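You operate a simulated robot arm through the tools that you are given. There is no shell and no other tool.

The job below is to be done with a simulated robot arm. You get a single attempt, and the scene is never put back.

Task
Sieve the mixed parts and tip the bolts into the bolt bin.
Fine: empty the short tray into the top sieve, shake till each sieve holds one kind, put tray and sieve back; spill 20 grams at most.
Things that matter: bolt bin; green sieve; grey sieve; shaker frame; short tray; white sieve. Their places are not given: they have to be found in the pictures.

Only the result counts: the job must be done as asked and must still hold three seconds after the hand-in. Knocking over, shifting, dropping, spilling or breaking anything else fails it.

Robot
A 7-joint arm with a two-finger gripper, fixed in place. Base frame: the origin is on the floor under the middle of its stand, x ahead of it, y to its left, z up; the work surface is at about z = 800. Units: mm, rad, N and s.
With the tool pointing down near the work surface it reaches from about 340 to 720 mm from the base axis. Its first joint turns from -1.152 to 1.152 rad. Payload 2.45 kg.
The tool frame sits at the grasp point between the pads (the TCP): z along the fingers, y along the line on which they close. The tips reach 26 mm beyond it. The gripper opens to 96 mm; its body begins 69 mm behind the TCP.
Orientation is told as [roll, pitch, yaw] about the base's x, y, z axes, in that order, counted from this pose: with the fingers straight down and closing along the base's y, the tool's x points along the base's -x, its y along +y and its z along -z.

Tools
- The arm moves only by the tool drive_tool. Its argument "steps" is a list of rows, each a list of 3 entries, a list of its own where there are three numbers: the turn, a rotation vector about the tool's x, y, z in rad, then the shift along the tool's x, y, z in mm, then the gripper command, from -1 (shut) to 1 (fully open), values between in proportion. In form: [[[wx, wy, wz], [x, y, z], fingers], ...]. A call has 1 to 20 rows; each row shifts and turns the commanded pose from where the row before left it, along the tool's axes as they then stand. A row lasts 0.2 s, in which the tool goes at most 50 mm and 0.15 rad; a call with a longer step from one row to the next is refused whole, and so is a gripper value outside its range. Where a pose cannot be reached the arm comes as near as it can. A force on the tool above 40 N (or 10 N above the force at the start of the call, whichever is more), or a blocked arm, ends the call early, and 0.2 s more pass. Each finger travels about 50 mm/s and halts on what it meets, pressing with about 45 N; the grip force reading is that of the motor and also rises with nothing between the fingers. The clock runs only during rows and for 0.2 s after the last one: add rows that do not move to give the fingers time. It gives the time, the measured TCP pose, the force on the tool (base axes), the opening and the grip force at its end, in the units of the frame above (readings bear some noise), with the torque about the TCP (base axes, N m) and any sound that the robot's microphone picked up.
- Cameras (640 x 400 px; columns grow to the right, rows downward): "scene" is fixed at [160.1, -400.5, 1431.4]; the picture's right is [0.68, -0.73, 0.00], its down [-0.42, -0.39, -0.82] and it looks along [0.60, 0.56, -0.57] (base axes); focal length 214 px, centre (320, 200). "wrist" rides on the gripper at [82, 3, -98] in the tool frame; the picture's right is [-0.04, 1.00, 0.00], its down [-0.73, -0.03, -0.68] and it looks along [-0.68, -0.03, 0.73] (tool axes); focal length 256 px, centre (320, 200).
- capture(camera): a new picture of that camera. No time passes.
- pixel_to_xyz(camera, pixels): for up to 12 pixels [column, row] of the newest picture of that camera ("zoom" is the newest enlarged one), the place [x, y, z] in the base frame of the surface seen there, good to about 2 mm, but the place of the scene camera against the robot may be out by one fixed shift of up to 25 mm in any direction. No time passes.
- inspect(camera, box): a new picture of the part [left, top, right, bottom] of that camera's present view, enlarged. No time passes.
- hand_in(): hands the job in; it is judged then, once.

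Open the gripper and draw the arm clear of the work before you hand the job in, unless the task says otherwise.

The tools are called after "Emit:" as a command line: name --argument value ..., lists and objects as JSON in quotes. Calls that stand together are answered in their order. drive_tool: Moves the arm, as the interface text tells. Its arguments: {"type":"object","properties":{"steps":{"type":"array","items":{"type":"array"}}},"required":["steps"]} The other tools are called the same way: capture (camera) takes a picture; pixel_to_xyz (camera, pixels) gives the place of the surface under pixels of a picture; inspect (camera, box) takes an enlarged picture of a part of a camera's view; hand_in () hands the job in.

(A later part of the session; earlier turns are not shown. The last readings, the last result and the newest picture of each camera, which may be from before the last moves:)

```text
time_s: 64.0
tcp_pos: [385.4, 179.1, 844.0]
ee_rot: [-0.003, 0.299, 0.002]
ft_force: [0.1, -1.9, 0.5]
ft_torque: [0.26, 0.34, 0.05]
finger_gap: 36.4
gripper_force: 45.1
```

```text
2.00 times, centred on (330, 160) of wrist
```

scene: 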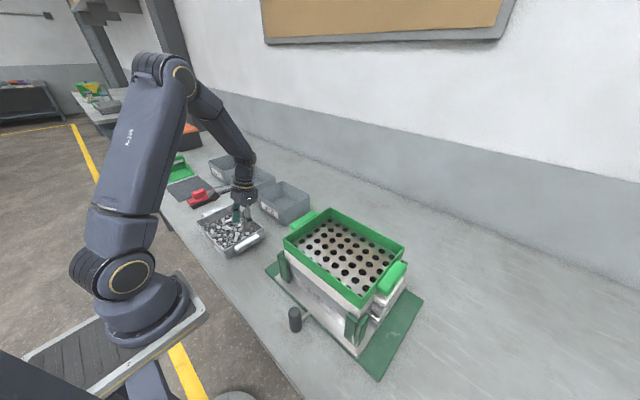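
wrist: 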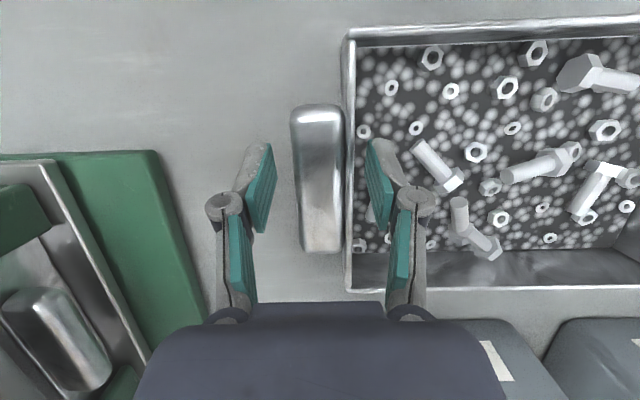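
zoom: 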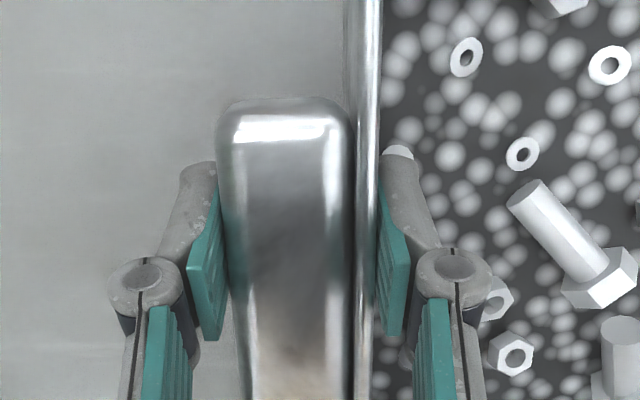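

Clamped at a gap of 36.4 mm with 45 N. I lift 10 mm slowly to read weight and see whether the far end sags.

Emit:
drive_tool --steps '[[[0, 0, 0], [1.5, 0, -4.8], -1], [[0, 0, 0], [1.5, 0, -4.8], -1], [[0, 0, 0], [0, 0, 0], -1], [[0, 0, 0], [0, 0, 0], -1]]'

Emit:
inspect --camera "scene" --box '[190, 160, 300, 270]'

Emit:
capture --camera "wrist"

```text
time_s: 65.0
tcp_pos: [385.2, 179.8, 853.4]
ee_rot: [-0.004, 0.3, 0.001]
ft_force: [0.1, -0.3, -7.5]
ft_torque: [-1.03, 0.08, 0.03]
finger_gap: 36.3
gripper_force: 45.1
```

```text
3.64 times, centred on (245, 215) of scene
```

zoom: 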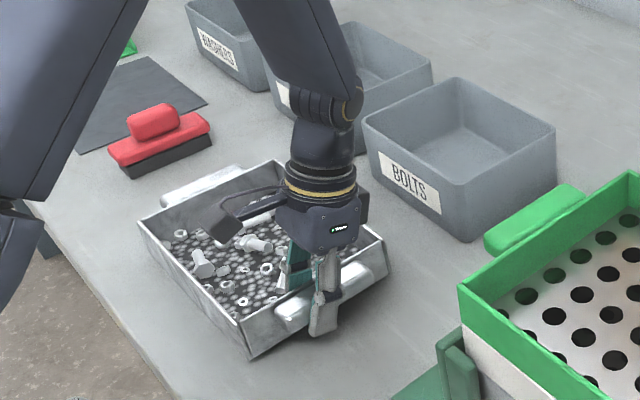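

```text
taken
```

wrist: 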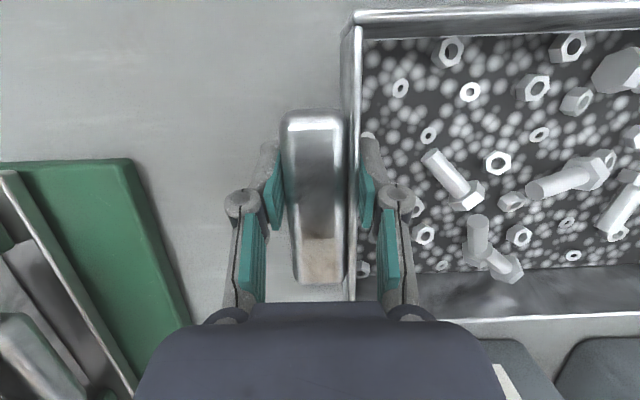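

The full weight is carried: 7.5 N with 1.03 N·m (lever 137 mm), so the tray hangs free of the table. I check for sag by reading the rim corners.

Emit:
inspect --camera "scene" --box '[190, 160, 300, 270]'

Emit:
pixel_to_xyz --camera "zoom" --pixels '[[141, 224], [241, 315], [383, 246], [185, 197], [200, 185], [220, 180], [160, 240], [200, 280], [258, 355], [225, 335]]'

```text
3.64 times, centred on (245, 215) of scene
```

zoom: 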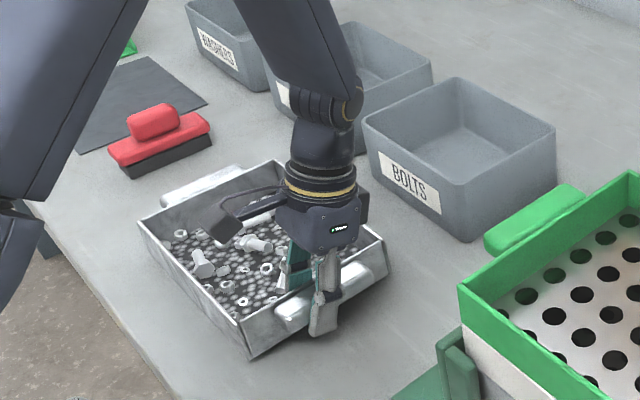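

```text
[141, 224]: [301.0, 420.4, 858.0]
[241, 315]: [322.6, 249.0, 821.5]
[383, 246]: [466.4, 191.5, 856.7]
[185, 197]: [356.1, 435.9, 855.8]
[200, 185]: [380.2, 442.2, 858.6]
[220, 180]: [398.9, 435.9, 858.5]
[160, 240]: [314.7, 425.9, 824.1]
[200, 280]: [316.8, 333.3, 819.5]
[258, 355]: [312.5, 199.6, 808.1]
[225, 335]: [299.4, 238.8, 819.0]
```

The readings fit a free tray of about 0.77 kg. I lift another 50 mm and compare near and far rim heights.

Emit:
drive_tool --steps '[[[0, 0, 0], [3, 0, -9.6], -1], [[0, 0, 0], [3, 0, -9.6], -1], [[0, 0, 0], [3, 0, -9.6], -1], [[0, 0, 0], [3, 0, -9.6], -1], [[0, 0, 0], [3, 0, -9.6], -1], [[0, 0, 0], [0, 0, 0], -1]]'

Emit:
inspect --camera "scene" --box '[180, 140, 300, 260]'

Emit:
capture --camera "wrist"

```text
time_s: 66.4
tcp_pos: [384.8, 179.7, 902.4]
ee_rot: [-0.003, 0.3, -0.001]
ft_force: [-0.2, 0.1, -8.4]
ft_torque: [-1.1, 0.09, -0.03]
finger_gap: 36.6
gripper_force: 44.6
```

```text
3.33 times, centred on (240, 200) of scene
```

zoom: 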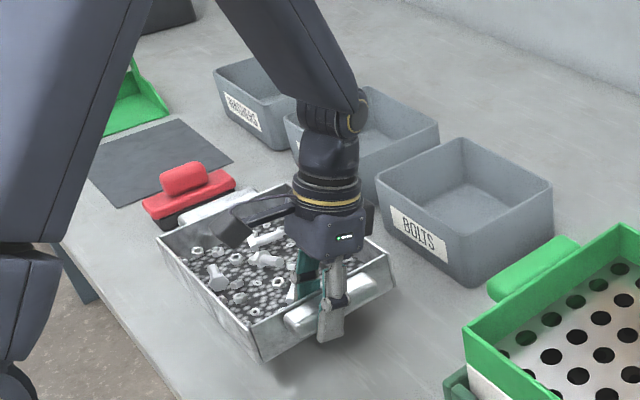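

```text
taken
```

wrist: 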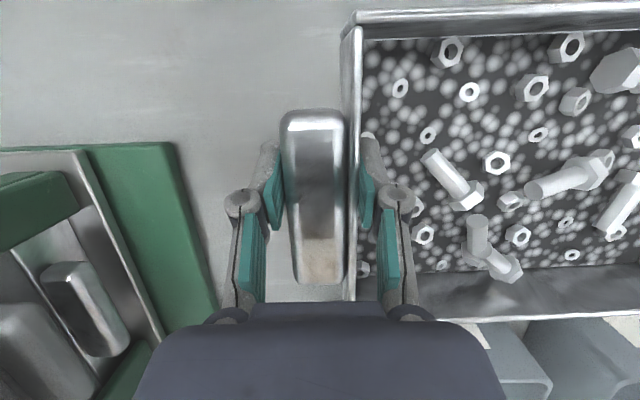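

The tray looks fixed relative to the fingers. I read rim heights at near and far corners once more.

Emit:
pixel_to_xyz --camera "zoom" --pixels '[[160, 236], [258, 325], [392, 252], [200, 215], [240, 198], [262, 360], [170, 250]]'

Emit:
pixel_to_xyz --camera "wrist" --pixels '[[346, 130], [358, 22], [500, 15], [630, 8], [460, 322], [600, 314], [315, 150], [400, 290]]'

```text
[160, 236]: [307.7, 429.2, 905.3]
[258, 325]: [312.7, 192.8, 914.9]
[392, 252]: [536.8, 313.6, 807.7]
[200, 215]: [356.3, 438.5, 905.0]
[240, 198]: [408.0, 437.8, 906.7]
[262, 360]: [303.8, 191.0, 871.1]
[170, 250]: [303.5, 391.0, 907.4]
```

```text
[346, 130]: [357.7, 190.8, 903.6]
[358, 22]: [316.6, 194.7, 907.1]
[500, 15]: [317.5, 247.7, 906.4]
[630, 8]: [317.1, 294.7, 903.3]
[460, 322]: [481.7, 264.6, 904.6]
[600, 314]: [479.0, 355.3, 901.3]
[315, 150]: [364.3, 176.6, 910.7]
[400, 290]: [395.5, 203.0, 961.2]
```

Sag is only about 2° and stable. I now lift the tray straight up to z≈1280 in gentle 25 mm rows.

Emit:
drive_tool --steps '[[[0, 0, 0], [3, 0, -9.6], -1], [[0, 0, 0], [6, 0, -19.1], -1], [[0, 0, 0], [7.4, 0, -23.9], -1], [[0, 0, 0], [7.4, 0, -23.9], -1], [[0, 0, 0], [7.4, 0, -23.9], -1], [[0, 0, 0], [7.4, 0, -23.9], -1], [[0, 0, 0], [7.4, 0, -23.9], -1], [[0, 0, 0], [7.4, 0, -23.9], -1], [[0, 0, 0], [7.4, 0, -23.9], -1], [[0, 0, 0], [7.4, 0, -23.9], -1], [[0, 0, 0], [7.4, 0, -23.9], -1], [[0, 0, 0], [7.4, 0, -23.9], -1], [[0, 0, 0], [7.4, 0, -23.9], -1], [[0, 0, 0], [7.4, 0, -23.9], -1], [[0, 0, 0], [7.4, 0, -23.9], -1], [[0, 0, 0], [4.5, 0, -14.5], -1], [[0, 0, 0], [2.4, 0, -7.6], -1], [[0, 0, 0], [0, 0, 0], -1]]'

Emit:
capture --camera "scene"

Emit:
capture --camera "wrist"

```text
time_s: 70.2
tcp_pos: [384.8, 179.8, 1283.0]
ee_rot: [-0.003, 0.3, 0.0]
ft_force: [0.6, -0.3, -7.6]
ft_torque: [-1.11, 0.12, -0.01]
finger_gap: 36.4
gripper_force: 45.5
```

```text
taken
```

scene: 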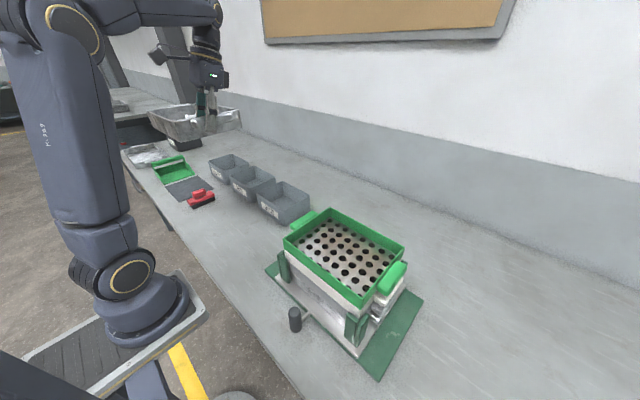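

```text
taken
```

wrist: 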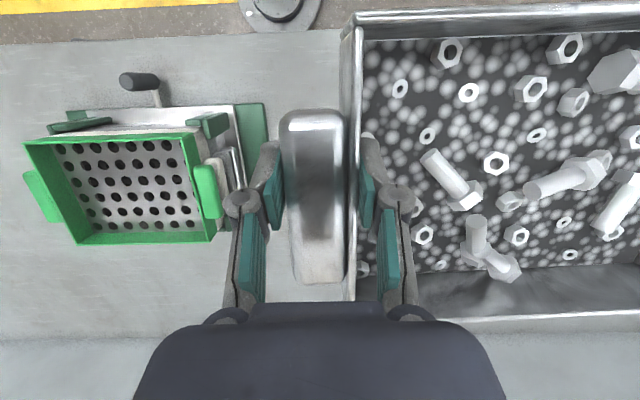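

Steady hold at z≈1283. Next I yaw the tool −90° in place, so that the tray swings round to point outward.

Emit:
drive_tool --steps '[[[-0.0145, 0, 0.0469], [0, 0, 0], -1], [[-0.0291, 0, 0.0938], [0, 0, 0], -1], [[-0.0291, 0, 0.0938], [0, 0, 0], -1], [[-0.0291, 0, 0.0938], [0, 0, 0], -1], [[-0.0291, 0, 0.0938], [0, 0, 0], -1], [[-0.0291, 0, 0.0938], [0, 0, 0], -1], [[-0.0291, 0, 0.0938], [0, 0, 0], -1], [[-0.0291, 0, 0.0938], [0, 0, 0], -1], [[-0.0291, 0, 0.0938], [0, 0, 0], -1], [[-0.0291, 0, 0.0938], [0, 0, 0], -1], [[-0.0291, 0, 0.0938], [0, 0, 0], -1], [[-0.0291, 0, 0.0938], [0, 0, 0], -1], [[-0.0291, 0, 0.0938], [0, 0, 0], -1], [[-0.0291, 0, 0.0938], [0, 0, 0], -1], [[-0.0291, 0, 0.0938], [0, 0, 0], -1], [[-0.0291, 0, 0.0938], [0, 0, 0], -1], [[-0.0145, 0, 0.0469], [0, 0, 0], -1], [[0, 0, 0], [0, 0, 0], -1]]'

Emit:
capture --camera "scene"

Emit:
capture --camera "wrist"

```text
time_s: 74.0
tcp_pos: [385.7, 180.5, 1282.5]
ee_rot: [0.0, 0.297, -1.573]
ft_force: [0.2, 0.2, -8.0]
ft_torque: [0.1, 1.11, 0.06]
finger_gap: 36.5
gripper_force: 45.1
```

```text
taken
```

scene: 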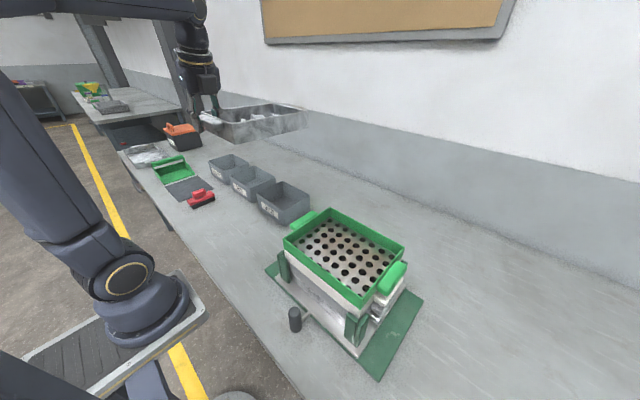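

```text
taken
```

wrist: 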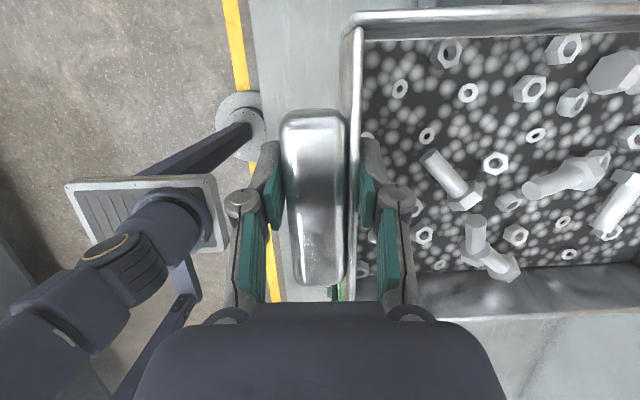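

The tray now points outward, still level. I carry it sideways to (350,−175,1282) over the sieve.

Emit:
drive_tool --steps '[[[0, 0, 0], [-9.5, -1, -3], -1], [[0, 0, 0], [-17, -2, -5.3], -1], [[0, 0, 0], [-22.9, -2.4, -7.1], -1], [[0, 0, 0], [-22.9, -2.4, -7.1], -1], [[0, 0, 0], [-22.9, -2.4, -7.1], -1], [[0, 0, 0], [-22.9, -2.4, -7.1], -1], [[0, 0, 0], [-22.9, -2.4, -7.1], -1], [[0, 0, 0], [-22.9, -2.4, -7.1], -1], [[0, 0, 0], [-22.9, -2.4, -7.1], -1], [[0, 0, 0], [-22.9, -2.4, -7.1], -1], [[0, 0, 0], [-22.9, -2.4, -7.1], -1], [[0, 0, 0], [-22.9, -2.4, -7.1], -1], [[0, 0, 0], [-22.9, -2.4, -7.1], -1], [[0, 0, 0], [-22.9, -2.4, -7.1], -1], [[0, 0, 0], [-22.9, -2.4, -7.1], -1], [[0, 0, 0], [-9.5, -1, -3], -1], [[0, 0, 0], [-4, -0.5, -1.2], -1], [[0, 0, 0], [0, 0, 0], -1]]'

Emit:
capture --camera "scene"

Emit:
capture --camera "wrist"

```text
time_s: 77.8
tcp_pos: [349.3, -174.4, 1283.2]
ee_rot: [0.002, 0.298, -1.57]
ft_force: [-0.3, -0.3, -8.6]
ft_torque: [0.14, 1.13, 0.0]
finger_gap: 36.5
gripper_force: 44.8
```

```text
taken
```

scene: 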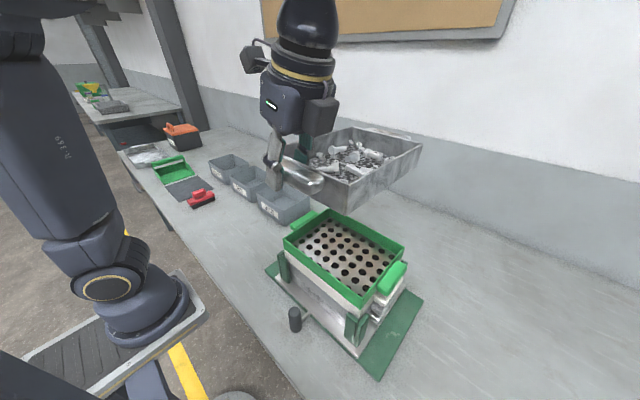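

```text
taken
```

wrist: 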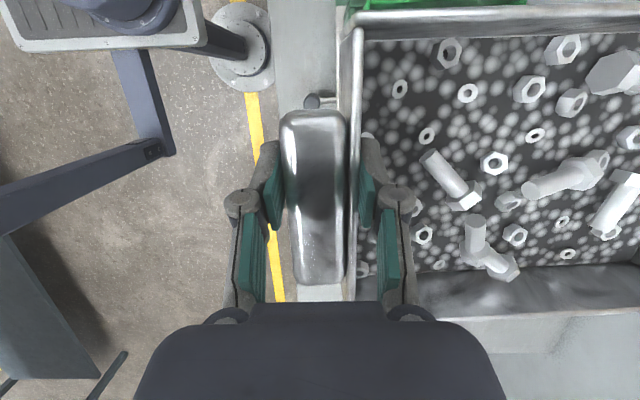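

The tray hangs over the sieve with the pouring corner at the far +y side. I begin the tilt with 10 half-rate steps (roll 0.45, pitch 0.5) and check.

Emit:
drive_tool --steps '[[[0.0433, -0.05, 0.0122], [-1, 0, -0.31], -1], [[0.0439, -0.05, 0.01], [-1.02, 0, -0.26], -1], [[0.0443, -0.05, 0.0078], [-1.03, 0, -0.21], -1], [[0.0446, -0.05, 0.0056], [-1.04, 0, -0.16], -1], [[0.0449, -0.05, 0.0034], [-1.04, 0, -0.1], -1], [[0.045, -0.05, 0.0011], [-1.05, 0, -0.05], -1], [[0.045, -0.05, -0.0011], [-1.05, 0, 0], -1], [[0.0449, -0.05, -0.0034], [-1.05, 0, 0.05], -1], [[0.0446, -0.05, -0.0056], [-1.04, 0, 0.1], -1], [[0.0443, -0.05, -0.0078], [-1.04, 0, 0.16], -1]]'

Emit:
capture --camera "wrist"

Emit:
capture --camera "scene"

```text
time_s: 80.0
tcp_pos: [350.2, -185.3, 1282.4]
ee_rot: [-0.456, -0.179, -1.481]
ft_force: [0.2, -0.5, -8.6]
ft_torque: [0.21, 0.93, 0.0]
finger_gap: 36.6
gripper_force: 45.4
```

```text
taken
```

wrist: 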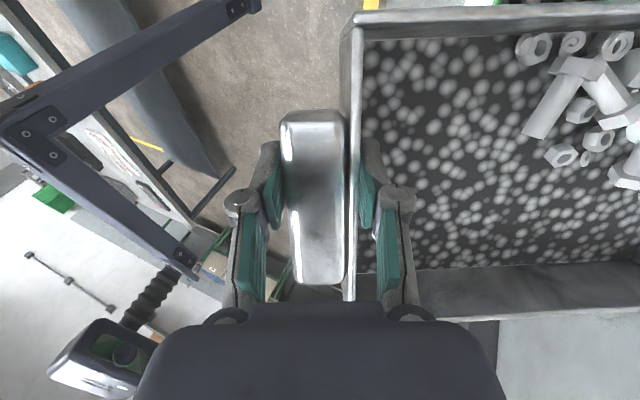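

```text
taken
```

scene: 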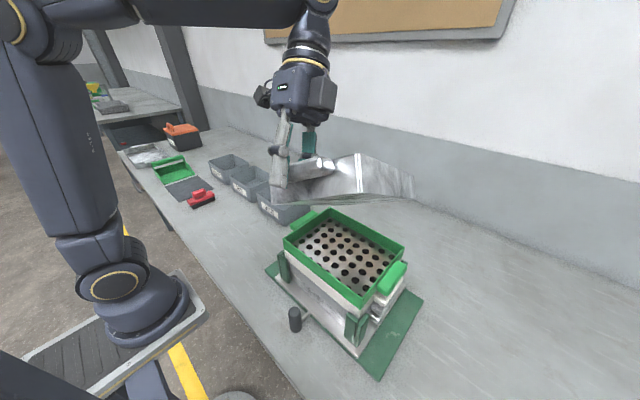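

The bolts, nuts and washers have slid to the pouring corner; the fine shot still sits on the floor. I continue the second half of the tilt.

Emit:
drive_tool --steps '[[[0.0439, -0.05, -0.01], [-1.04, 4.96, 0.14], -1], [[0.0433, -0.05, -0.0122], [-1.09, 4.96, -0.02], -1], [[0.0426, -0.05, -0.0144], [-1.15, 4.94, -0.18], -1], [[0.0419, -0.05, -0.0165], [-1.24, 4.91, -0.33], -1], [[0.041, -0.05, -0.0186], [-1.34, 4.87, -0.47], -1], [[0.04, -0.05, -0.0206], [-1.46, 4.83, -0.6], -1], [[0.0389, -0.05, -0.0226], [-1.58, 4.77, -0.71], -1], [[0.0378, -0.05, -0.0245], [-1.73, 4.7, -0.82], -1], [[0.0365, -0.05, -0.0263], [-1.89, 4.62, -0.9], -1], [[0.0351, -0.05, -0.0281], [-2.06, 4.54, -0.97], -1]]'

Emit:
capture --camera "wrist"

Emit:
capture --camera "scene"

```text
time_s: 82.2
tcp_pos: [394.0, -196.3, 1261.3]
ee_rot: [-1.027, -0.412, -0.987]
ft_force: [0.2, 0.6, -3.6]
ft_torque: [0.04, 0.27, -0.03]
finger_gap: 36.1
gripper_force: 45.1
```

```text
taken
```

wrist: 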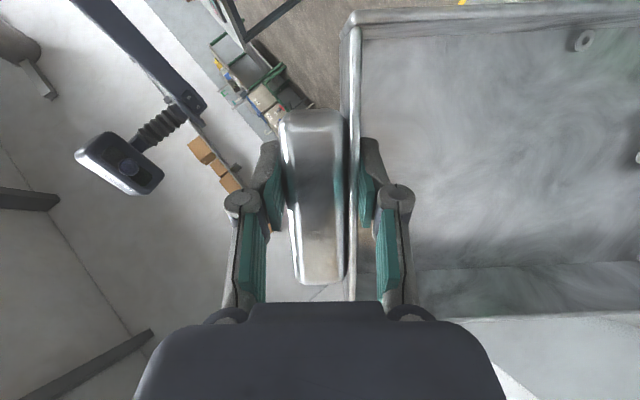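

```text
taken
```

scene: 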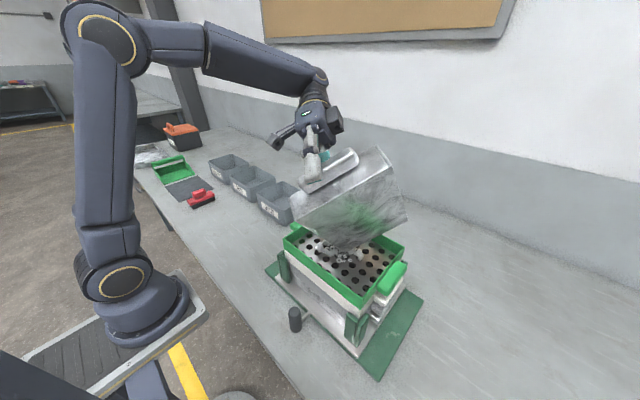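

Most of the load is out (8.6 N → 3.6 N). I zoom in to see where it landed and whether anything spilled.

Emit:
inspect --camera "scene" --box '[260, 190, 430, 330]'

Emit:
inspect --camera "wrist" --box '[340, 0, 640, 200]'

```text
2.86 times, centred on (345, 260) of scene
```

zoom: 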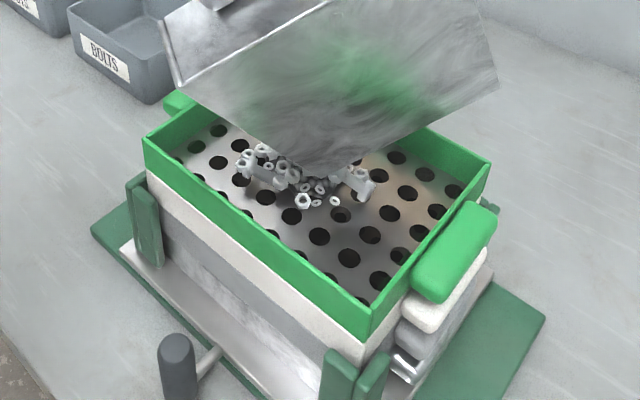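

```text
2.00 times, centred on (490, 100) of wrist
```

zoom: 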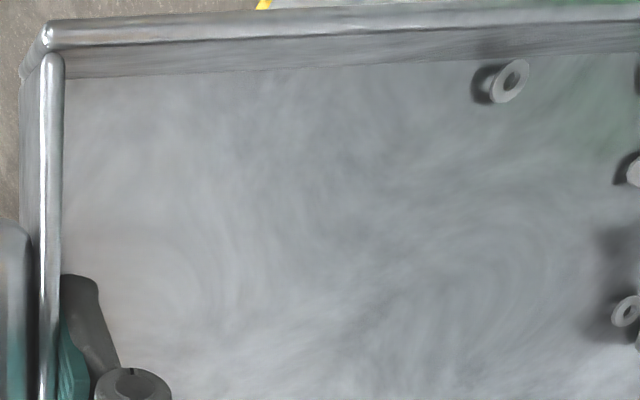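

The heap lies in the middle of the sieve, no spill visible; a few washers remain in the tray. I keep pitching.

Emit:
drive_tool --steps '[[[0, -0.06, 0], [0, 0, 0], -1], [[0, -0.06, 0], [0, 0, 0], -1], [[0, -0.06, 0], [0, 0, 0], -1], [[0, -0.06, 0], [0, 0, 0], -1], [[0, -0.06, 0], [0, 0, 0], -1], [[0, -0.06, 0], [0, 0, 0], -1], [[0, -0.06, 0], [0, 0, 0], -1], [[0, -0.06, 0], [0, 0, 0], -1], [[0, -0.06, 0], [0, 0, 0], -1], [[0, -0.06, 0], [0, 0, 0], -1], [[0, -0.06, 0], [0, 0, 0], -1], [[0, -0.06, 0], [0, 0, 0], -1]]'

Emit:
capture --camera "wrist"

Emit:
inspect --camera "scene" --box '[230, 130, 450, 350]'

```text
time_s: 84.8
tcp_pos: [394.4, -195.8, 1261.9]
ee_rot: [-1.454, -0.662, -0.188]
ft_force: [-0.6, 0.5, -2.9]
ft_torque: [0.06, 0.3, 0.01]
finger_gap: 36.1
gripper_force: 45.2
```

```text
taken
```

wrist: 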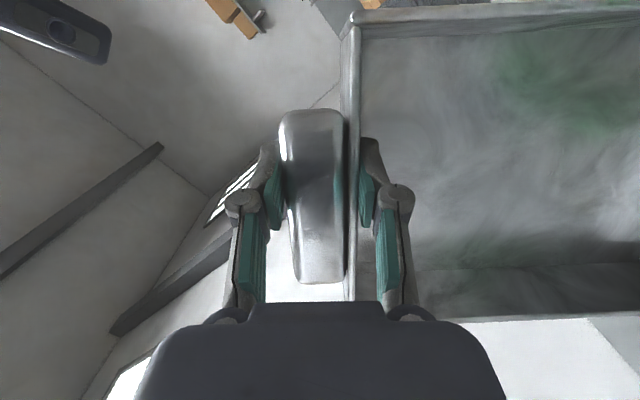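

```text
1.82 times, centred on (340, 240) of scene
```

zoom: 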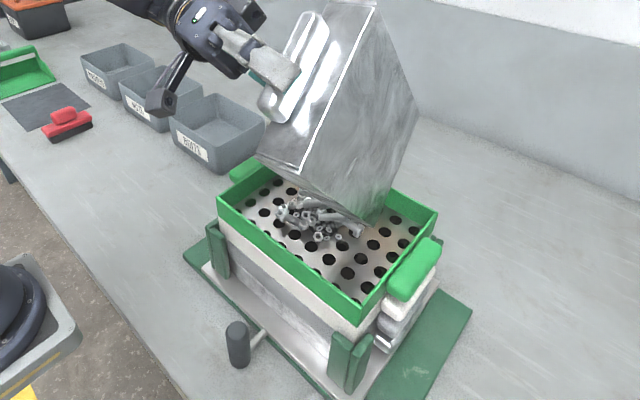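

I pitch further to about 135° while shifting slightly outward to stay within reach.

Emit:
drive_tool --steps '[[[0, -0.07, 0], [-2.7, 2.2, -0.3], -1], [[0, -0.07, 0], [-2.7, 2.2, -0.2], -1], [[0, -0.07, 0], [-2.7, 2.2, 0], -1], [[0, -0.07, 0], [-2.7, 2.2, 0.2], -1], [[0, -0.07, 0], [-2.7, 2.2, 0.4], -1], [[0, -0.07, 0], [-2.6, 2.2, 0.6], -1], [[0, -0.07, 0], [-2.6, 2.2, 0.8], -1], [[0, -0.07, 0], [-2.5, 2.2, 1], -1], [[0, -0.07, 0], [-2.5, 2.2, 1.1], -1], [[0, 0, 0], [0, 0, 0], -1], [[0, 0, 0], [0, 0, 0], -1]]'

Emit:
capture --camera "wrist"

Emit:
inspect --camera "scene" --box '[230, 130, 450, 350]'

```text
time_s: 87.2
tcp_pos: [426.2, -194.7, 1261.7]
ee_rot: [-1.921, -0.584, 0.587]
ft_force: [-0.1, 0.1, -2.9]
ft_torque: [0.04, 0.33, -0.01]
finger_gap: 36.1
gripper_force: 44.9
```

```text
taken
```

wrist: 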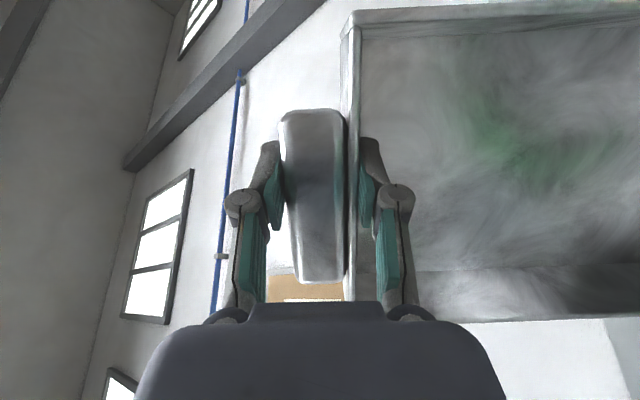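

```text
1.82 times, centred on (340, 240) of scene
```

zoom: 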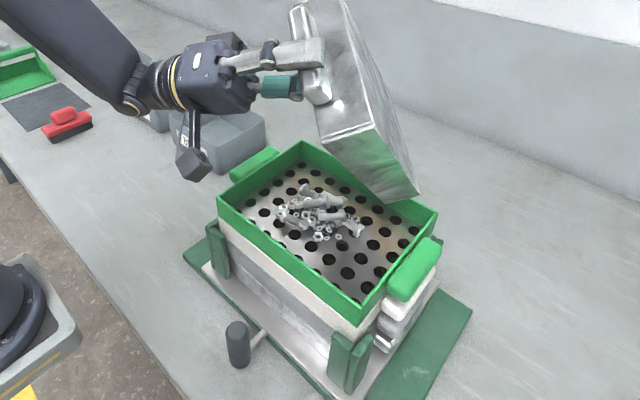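

The weight has settled at 2.9 N and the heap sits in the sieve. A few small jolts shake off anything left in the far corner.

Emit:
drive_tool --steps '[[[0, 0, 0], [0, 0, -10], -1], [[0, 0, 0], [0, 0, 10], -1], [[0, 0, 0], [0, 0, -10], -1], [[0, 0, 0], [0, 0, 10], -1], [[0, 0, 0], [0, -6, -6], -1], [[0, 0, 0], [0, 6, 6], -1], [[0, 0, 0], [0, 0, 0], -1]]'

Emit:
inspect --camera "scene" --box '[230, 130, 450, 350]'

Emit:
inspect --camera "wrist" --box '[340, 0, 640, 330]'

```text
time_s: 88.8
tcp_pos: [425.9, -196.2, 1261.0]
ee_rot: [-1.921, -0.583, 0.586]
ft_force: [0.3, 0.1, -3.3]
ft_torque: [0.03, 0.29, -0.01]
finger_gap: 36.1
gripper_force: 44.8
```

```text
1.82 times, centred on (340, 240) of scene
```

zoom: 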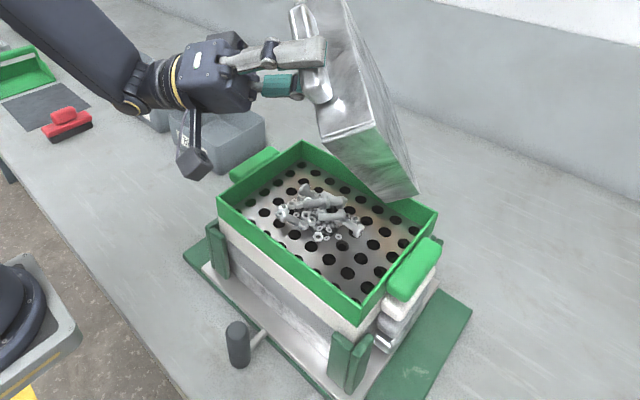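

```text
1.21 times, centred on (490, 165) of wrist
```

zoom: 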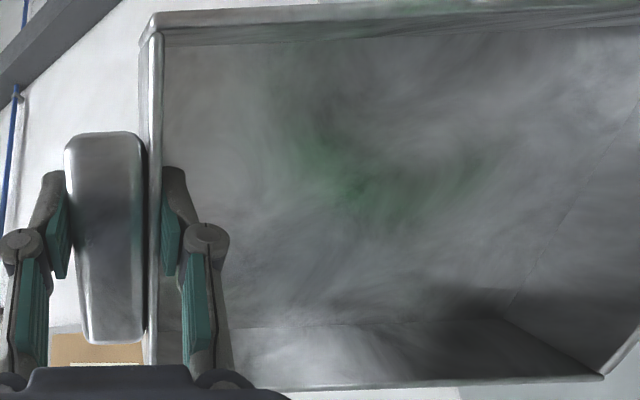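

The tray is empty. I reverse the tilt to bring it level again.

Emit:
drive_tool --steps '[[[0, 0.1, 0], [3.5, -2.8, -1.2], -1], [[0, 0.1, 0], [3.5, -2.8, -0.9], -1], [[0, 0.1, 0], [3.6, -2.8, -0.6], -1], [[0, 0.1, 0], [3.6, -2.8, -0.2], -1], [[0, 0.1, 0], [3.6, -2.8, 0.1], -1], [[0, 0.1, 0], [3.6, -2.8, 0.4], -1], [[0, 0.1, 0], [3.5, -2.8, 0.6], -1], [[0, 0.1, 0], [0, 0, 0], -1], [[0, 0.1, 0], [0, 0, 0], -1], [[0, 0.1, 0], [0, 0, 0], -1], [[0, 0.1, 0], [0, 0, 0], -1], [[0, 0.1, 0], [0, 0, 0], -1], [[0, 0.1, 0], [0, 0, 0], -1], [[0, 0.05, 0], [0, 0, 0], -1], [[0, 0, 0], [0, 0, 0], -1]]'

Emit:
drive_tool --steps '[[[-0.0716, 0.1, 0.0545], [3.95, -9.16, 1.87], -1], [[-0.0767, 0.1, 0.047], [3.31, -9.47, 1.53], -1], [[-0.081, 0.1, 0.0391], [2.8, -9.7, 1.07], -1], [[-0.0845, 0.1, 0.0309], [2.39, -9.85, 0.51], -1], [[-0.0872, 0.1, 0.0223], [2.13, -9.92, -0.12], -1], [[-0.089, 0.1, 0.0135], [2.08, 0, -0.26], -1], [[-0.09, 0.1, 0.0045], [2.1, 0, -0.1], -1], [[-0.09, 0.1, -0.0045], [2.1, 0, 0.1], -1], [[-0.089, 0.1, -0.0135], [2.05, 0, 0.3], -1], [[-0.0872, 0.1, -0.0223], [2, 0, 0.5], -1], [[0, 0, 0], [0, 0, 0], -1]]'

Emit:
capture --camera "wrist"

Emit:
capture --camera "scene"

```text
time_s: 92.0
tcp_pos: [393.6, -198.7, 1261.3]
ee_rot: [-1.026, -0.411, -0.987]
ft_force: [0.0, 0.0, -3.0]
ft_torque: [0.09, 0.22, 0.03]
finger_gap: 36.1
gripper_force: 45.4
```

```text
time_s: 94.4
tcp_pos: [348.9, -179.1, 1284.4]
ee_rot: [0.002, 0.303, -1.573]
ft_force: [0.5, 0.4, -3.2]
ft_torque: [0.03, 0.4, 0.01]
finger_gap: 36.1
gripper_force: 44.9
```

```text
taken
```

wrist: 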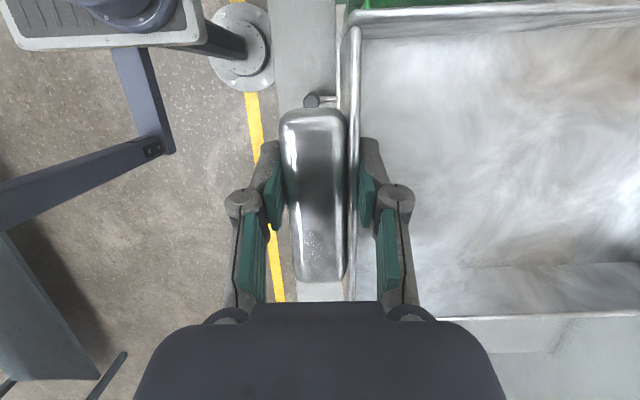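

```text
taken
```

scene: 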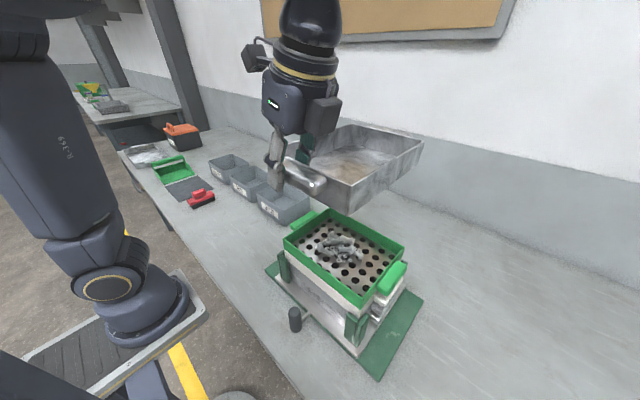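

The tray is bare (texture only) and weighs 3.1 N. I carry it back along the same way: sideways first, then yaw +90°.

Emit:
drive_tool --steps '[[[0, 0, 0], [14, 1.5, 4.3], -1], [[0, 0, 0], [24, 2.5, 7.4], -1], [[0, 0, 0], [34.2, 3.65, 10.6], -1], [[0, 0, 0], [34.2, 3.65, 10.6], -1], [[0, 0, 0], [34.2, 3.65, 10.6], -1], [[0, 0, 0], [34.2, 3.65, 10.6], -1], [[0, 0, 0], [34.2, 3.65, 10.6], -1], [[0, 0, 0], [34.2, 3.65, 10.6], -1], [[0, 0, 0], [34.2, 3.65, 10.6], -1], [[0, 0, 0], [34.2, 3.65, 10.6], -1], [[0, 0, 0], [20, 2, 6.2], -1], [[0, 0, 0], [10.4, 1.3, 3.3], -1], [[0, 0, 0], [0, 0, 0], -1]]'

Emit:
drive_tool --steps '[[[0.0145, 0, -0.0469], [0, 0, 0], -1], [[0.0291, 0, -0.0938], [0, 0, 0], -1], [[0.0291, 0, -0.0938], [0, 0, 0], -1], [[0.0291, 0, -0.0938], [0, 0, 0], -1], [[0.0291, 0, -0.0938], [0, 0, 0], -1], [[0.0291, 0, -0.0938], [0, 0, 0], -1], [[0.0291, 0, -0.0938], [0, 0, 0], -1], [[0.0291, 0, -0.0938], [0, 0, 0], -1], [[0.0291, 0, -0.0938], [0, 0, 0], -1], [[0.0291, 0, -0.0938], [0, 0, 0], -1], [[0.0291, 0, -0.0938], [0, 0, 0], -1], [[0.0291, 0, -0.0938], [0, 0, 0], -1], [[0.0291, 0, -0.0938], [0, 0, 0], -1], [[0.0291, 0, -0.0938], [0, 0, 0], -1], [[0.0291, 0, -0.0938], [0, 0, 0], -1], [[0.0291, 0, -0.0938], [0, 0, 0], -1], [[0.0145, 0, -0.0469], [0, 0, 0], -1], [[0, 0, 0], [0, 0, 0], -1]]'

Emit:
capture --camera "scene"

Emit:
capture --camera "wrist"

```text
time_s: 97.2
tcp_pos: [386.0, 180.4, 1285.1]
ee_rot: [0.002, 0.301, -1.569]
ft_force: [-0.1, 0.0, -2.9]
ft_torque: [0.1, 0.38, -0.01]
finger_gap: 36.3
gripper_force: 44.2
```

```text
time_s: 101.0
tcp_pos: [386.0, 179.7, 1282.5]
ee_rot: [-0.001, 0.301, 0.0]
ft_force: [-0.8, -0.1, -3.3]
ft_torque: [-0.39, 0.06, 0.01]
finger_gap: 36.2
gripper_force: 45.2
```

```text
taken
```

scene: 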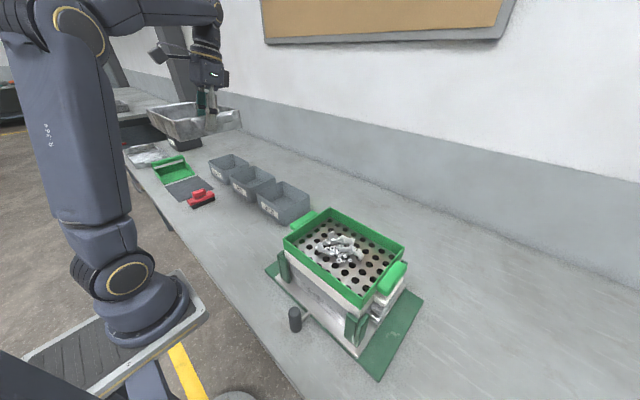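

```text
taken
```

wrist: 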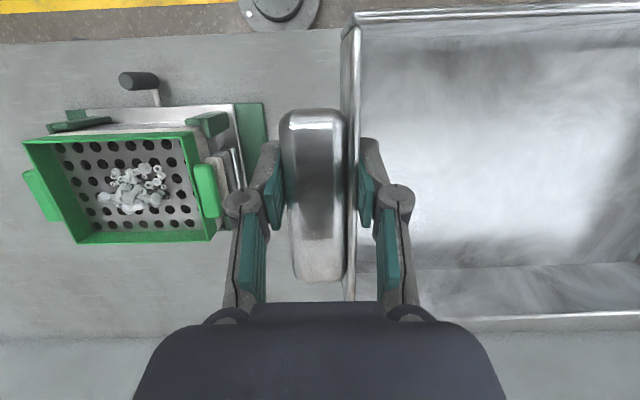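

I lower the tray to z≈905 and measure how level it is before setting it down.

Emit:
drive_tool --steps '[[[0, 0, 0], [-4.4, 0, 14.3], -1], [[0, 0, 0], [-7.4, 0, 23.9], -1], [[0, 0, 0], [-10.4, 0, 33.4], -1], [[0, 0, 0], [-10.4, 0, 33.4], -1], [[0, 0, 0], [-10.4, 0, 33.4], -1], [[0, 0, 0], [-10.4, 0, 33.4], -1], [[0, 0, 0], [-10.4, 0, 33.4], -1], [[0, 0, 0], [-10.4, 0, 33.4], -1], [[0, 0, 0], [-10.4, 0, 33.4], -1], [[0, 0, 0], [-10.4, 0, 33.4], -1], [[0, 0, 0], [-10.4, 0, 33.4], -1], [[0, 0, 0], [-4.4, 0, 14.3], -1], [[0, 0, 0], [-2.1, 0, 6.7], -1], [[0, 0, 0], [0, 0, 0], -1]]'

Emit:
capture --camera "wrist"

Emit:
pixel_to_xyz --camera "wrist" --pixels '[[346, 130], [358, 22], [500, 15], [630, 8], [460, 320], [600, 312], [315, 150]]'

Emit:
inspect --camera "scene" --box '[180, 140, 300, 260]'

Emit:
pixel_to_xyz --camera "zoom" --pixels '[[160, 236], [258, 325], [200, 215], [240, 198], [262, 360], [170, 250]]'

```text
time_s: 104.0
tcp_pos: [387.7, 177.0, 905.7]
ee_rot: [-0.002, 0.3, -0.003]
ft_force: [-0.3, 0.0, -3.1]
ft_torque: [-0.37, 0.01, -0.04]
finger_gap: 36.0
gripper_force: 45.2
```

```text
taken
```

wrist: 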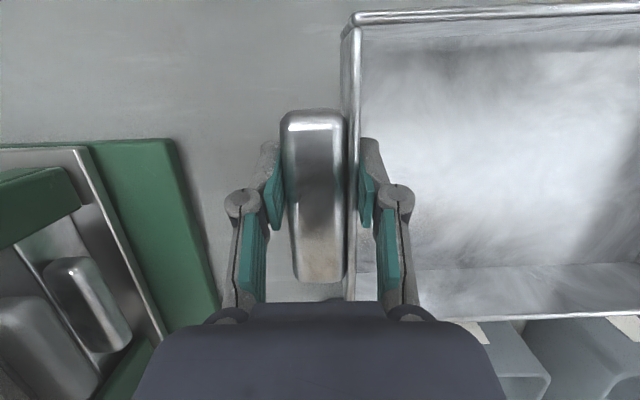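

```text
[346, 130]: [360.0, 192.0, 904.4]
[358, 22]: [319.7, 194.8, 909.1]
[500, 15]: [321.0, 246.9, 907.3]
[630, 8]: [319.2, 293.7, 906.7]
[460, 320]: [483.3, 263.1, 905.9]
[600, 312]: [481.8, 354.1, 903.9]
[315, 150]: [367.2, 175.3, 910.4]
```

```text
3.33 times, centred on (240, 200) of scene
```

zoom: 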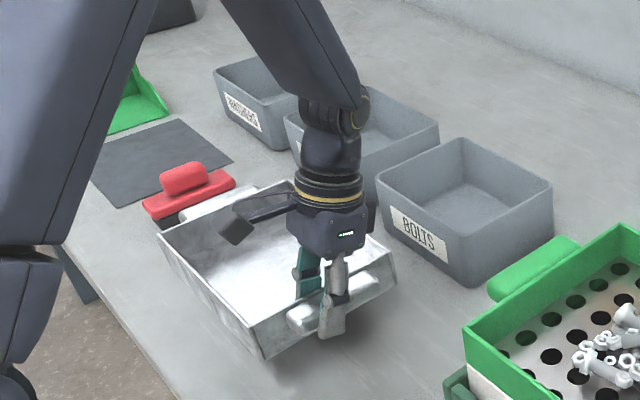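

```text
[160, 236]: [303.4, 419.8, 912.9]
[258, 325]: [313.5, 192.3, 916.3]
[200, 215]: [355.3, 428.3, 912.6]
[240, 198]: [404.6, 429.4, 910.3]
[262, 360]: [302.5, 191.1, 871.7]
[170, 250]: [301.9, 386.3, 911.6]
```

The empty tray is level within 1°, rim at x≈319.5, y≈194.8 (originally 317, 194). I trim the tilt, shift 2 mm back and lower it onto the table in small final steps.

Emit:
drive_tool --steps '[[[-0.016, 0, -0.005], [1.9, 0, 0.6], -1], [[0, 0, 0], [-5.9, 0, 19.1], -1], [[0, 0, 0], [-5.9, 0, 19.1], -1], [[0, 0, 0], [-3, 0, 9.6], -1], [[0, 0, 0], [-1.5, 0, 4.8], -1], [[0, 0, 0], [-0.9, 0, 2.9], -1], [[0, 0, 0], [0, 0, 0], -1]]'

Emit:
capture --camera "wrist"

Emit:
pixel_to_xyz --camera "wrist" --pixels '[[346, 130], [358, 22], [500, 15], [630, 8], [460, 320], [600, 312], [315, 150]]'

```text
time_s: 105.6
tcp_pos: [383.9, 180.4, 849.8]
ee_rot: [0.018, 0.299, 0.004]
ft_force: [-0.1, -0.7, -2.4]
ft_torque: [-0.3, 0.01, 0.06]
finger_gap: 36.0
gripper_force: 44.8
```

```text
taken
```

wrist: 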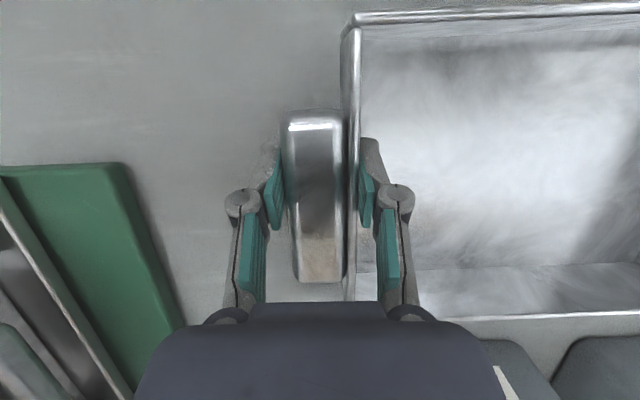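

```text
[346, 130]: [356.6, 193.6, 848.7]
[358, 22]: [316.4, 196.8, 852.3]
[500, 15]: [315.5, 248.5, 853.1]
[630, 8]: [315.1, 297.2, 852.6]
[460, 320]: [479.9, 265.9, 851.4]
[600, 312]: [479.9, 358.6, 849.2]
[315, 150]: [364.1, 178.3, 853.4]
```

About 4 mm to go. I lower in 1.5 mm steps until contact.

Emit:
drive_tool --steps '[[[0, 0, 0], [-0.5, 0, 1.5], -1], [[0, 0, 0], [-0.5, 0, 1.5], -1], [[0, 0, 0], [-0.4, 0, 1.3], -1], [[0, 0, 0], [0, 0, 0], -1]]'

Emit:
inspect --camera "scene" --box '[180, 150, 300, 270]'

```text
time_s: 106.6
tcp_pos: [384.5, 180.8, 845.3]
ee_rot: [0.017, 0.298, 0.005]
ft_force: [-3.3, 0.2, 10.8]
ft_torque: [0.09, -1.13, 0.0]
finger_gap: 35.9
gripper_force: 45.0
```

```text
3.33 times, centred on (240, 210) of scene
```

zoom: 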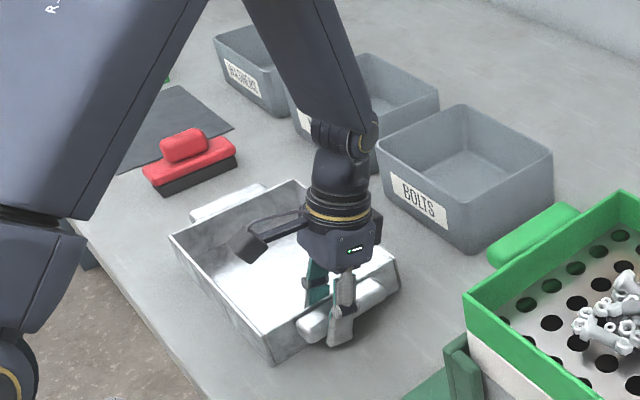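

The tray touches the table (+10.8 N). I ease up 1 mm and open the fingers to 50 mm.

Emit:
drive_tool --steps '[[[0, 0, 0], [0.3, 0, -1], -1], [[0, 0, 0], [0, 0, 0], -0.15], [[0, 0, 0], [0, 0, 0], -0.05], [[0, 0, 0], [0, 0, 0], 0.06], [[0, 0, 0], [0, 0, 0], 0.06]]'

Emit:
capture --camera "wrist"

Emit:
pixel_to_xyz --camera "wrist" --pixels '[[346, 130], [358, 22], [500, 15], [630, 8], [460, 322], [600, 316], [315, 150]]'

```text
time_s: 107.8
tcp_pos: [385.0, 180.1, 846.4]
ee_rot: [0.018, 0.299, 0.006]
ft_force: [-0.8, 0.8, 0.8]
ft_torque: [0.03, 0.01, 0.0]
finger_gap: 51.0
gripper_force: 0.1
```

```text
taken
```

wrist: 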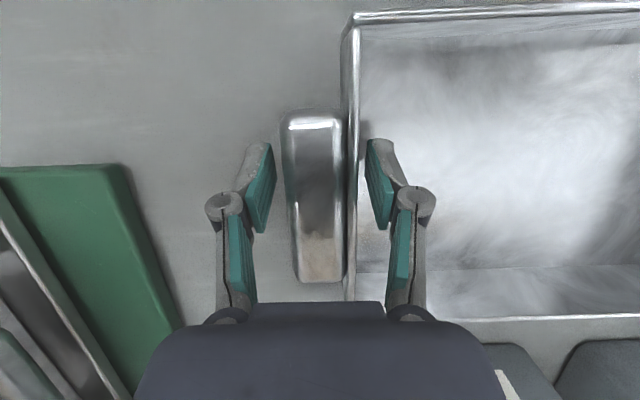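

```text
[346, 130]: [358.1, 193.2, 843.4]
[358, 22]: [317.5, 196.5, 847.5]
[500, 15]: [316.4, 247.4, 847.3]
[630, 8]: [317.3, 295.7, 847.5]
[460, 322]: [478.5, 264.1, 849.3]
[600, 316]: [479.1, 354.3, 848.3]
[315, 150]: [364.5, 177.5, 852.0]
```

The tray is back within 2 mm. I retreat straight up, then level the tool and go to look at the shaker knob and sieve from above.

Emit:
drive_tool --steps '[[[0.016, 0, 0.005], [3, 0, -9.6], 0.06], [[0, 0, 0], [7.4, 0, -23.9], 0.06], [[0, 0, 0], [7.4, 0, -23.9], 0.1], [[0, 0, 0], [10.4, 0, -33.4], 0.5], [[0, 0, 0], [10.4, 0, -33.4], 1], [[0, 0, 0], [11.8, 0, -38.2], 1], [[0, 0, 0], [11.8, 0, -38.2], 1], [[0, 0, 0], [11.8, 0, -38.2], 1], [[0, 0, 0], [11.8, 0, -38.2], 1], [[0, 0, 0], [0, -40, 0], 1], [[0, 0, 0], [0, -40, 0], 1], [[0, 0, 0], [0, -40, 0], 1], [[0, 0, 0], [0, -40, 0], 1], [[0, 0, 0], [0, -40, 0], 1], [[0, 0, 0], [0, -40, 0], 1], [[0, 0.1, 0], [0, -40, 0], 1], [[0, 0.1, 0], [0, -40, 0], 1], [[0, 0, 0], [0, -20, 0], 1], [[0, 0, 0], [0, 0, 0], 1]]'

Emit:
capture --camera "wrist"

Emit:
capture --camera "scene"

```text
time_s: 111.8
tcp_pos: [384.5, -158.6, 1136.3]
ee_rot: [-0.003, 0.499, 0.0]
ft_force: [0.1, 0.0, 0.1]
ft_torque: [-0.03, 0.0, 0.04]
finger_gap: 96.0
gripper_force: 0.0
```

```text
taken
```

wrist: 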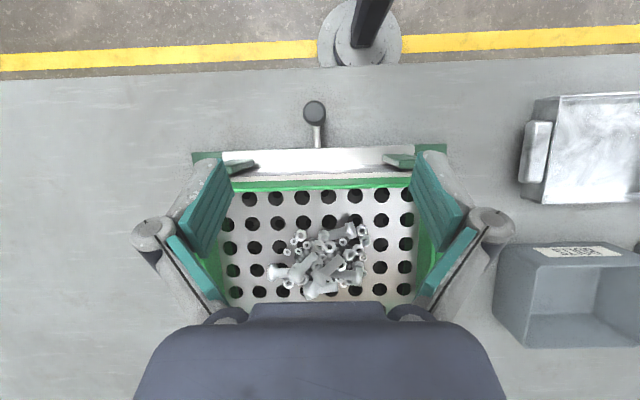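

```text
taken
```

scene: 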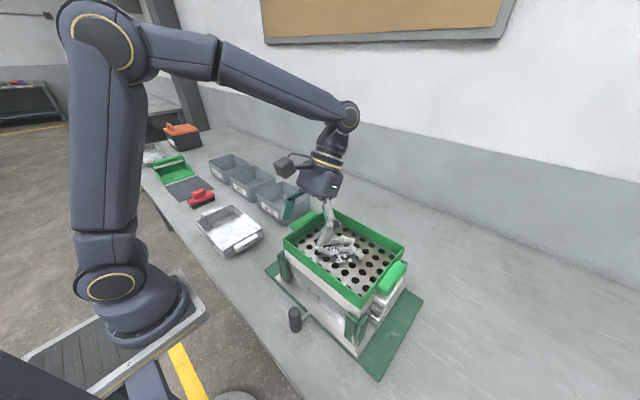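

No spill is visible. I measure the knob at (314,112), its rod (316,137) and the frame, and zoom there.

Emit:
pixel_to_xyz --camera "wrist" --pixels '[[314, 108], [304, 110], [325, 110], [314, 120], [316, 130], [317, 140], [317, 146], [240, 155], [400, 155], [195, 157], [442, 150], [320, 160]]'

Emit:
inspect --camera "wrist" --box '[180, 85, 460, 205]'

Emit:
inspect --camera "scene" --box '[255, 260, 375, 390]'

```text
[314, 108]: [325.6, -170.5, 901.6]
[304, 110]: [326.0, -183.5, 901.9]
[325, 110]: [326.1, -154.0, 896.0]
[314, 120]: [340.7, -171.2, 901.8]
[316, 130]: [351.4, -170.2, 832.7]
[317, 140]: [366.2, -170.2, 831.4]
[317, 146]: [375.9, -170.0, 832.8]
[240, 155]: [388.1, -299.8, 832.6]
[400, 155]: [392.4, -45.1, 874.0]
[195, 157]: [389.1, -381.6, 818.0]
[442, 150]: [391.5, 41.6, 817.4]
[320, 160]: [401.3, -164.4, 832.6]
```

```text
2.29 times, centred on (320, 145) of wrist
```

zoom: 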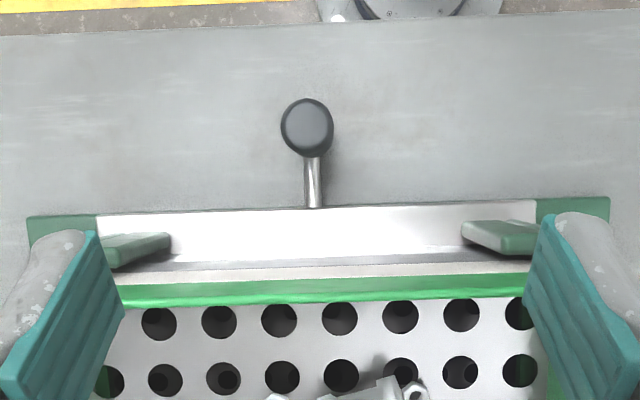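

```text
3.08 times, centred on (315, 325) of scene
```

zoom: 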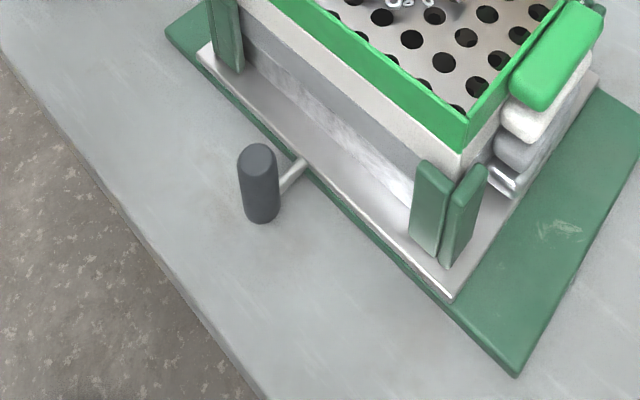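

The knob is a 30 mm vertical cylinder at about (333,−170), top z≈902; its rod joins the carriage, which is centred at y≈−170 on a longer base plate, so it slides along y. I level the tool and come above the knob.

Emit:
drive_tool --steps '[[[0, -0.125, 0], [0, 0, 0], 1], [[0, -0.125, 0], [0, 0, 0], 1], [[0, -0.125, 0], [0, 0, 0], 1], [[0, -0.124, 0], [0, 0, 0], 1], [[0, 0, 0], [26, -6, 0], 1], [[0, 0, 0], [26, -5.5, 0], 0.6], [[0, 0, 0], [0, 0, 30], 0.4], [[0, 0, 0], [0, 0, 40], 0.4], [[0, 0, 0], [0, 0, 40], 0.4], [[0, 0, 0], [0, 0, 40], 0.4], [[0, 0, 0], [0, 0, 0], 0.4]]'

Emit:
capture --camera "scene"

Emit:
capture --camera "wrist"

```text
time_s: 114.2
tcp_pos: [333.0, -171.8, 986.0]
ee_rot: [0.001, 0.002, -0.001]
ft_force: [-0.5, -0.7, -0.5]
ft_torque: [-0.01, -0.04, 0.0]
finger_gap: 67.0
gripper_force: 0.1
```

```text
taken
```

scene: 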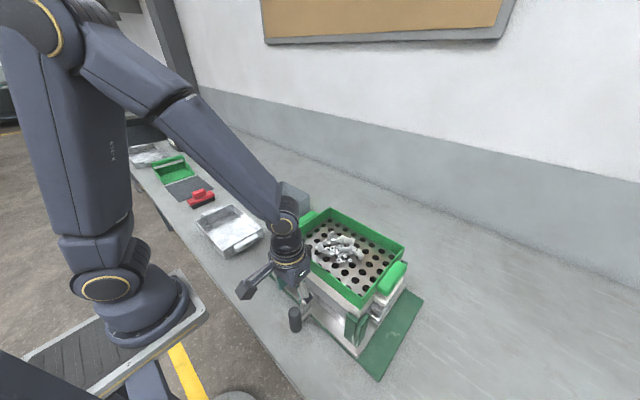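

```text
taken
```

wrist: 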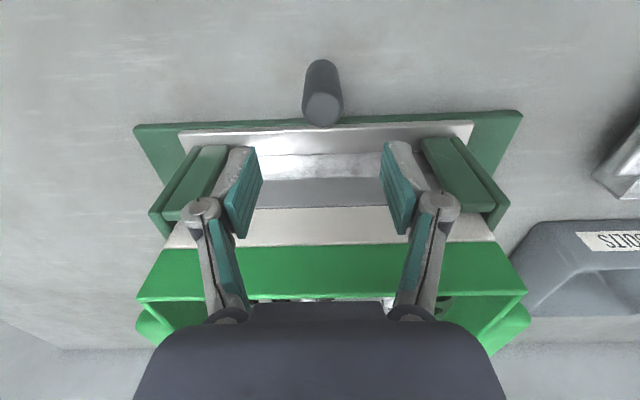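

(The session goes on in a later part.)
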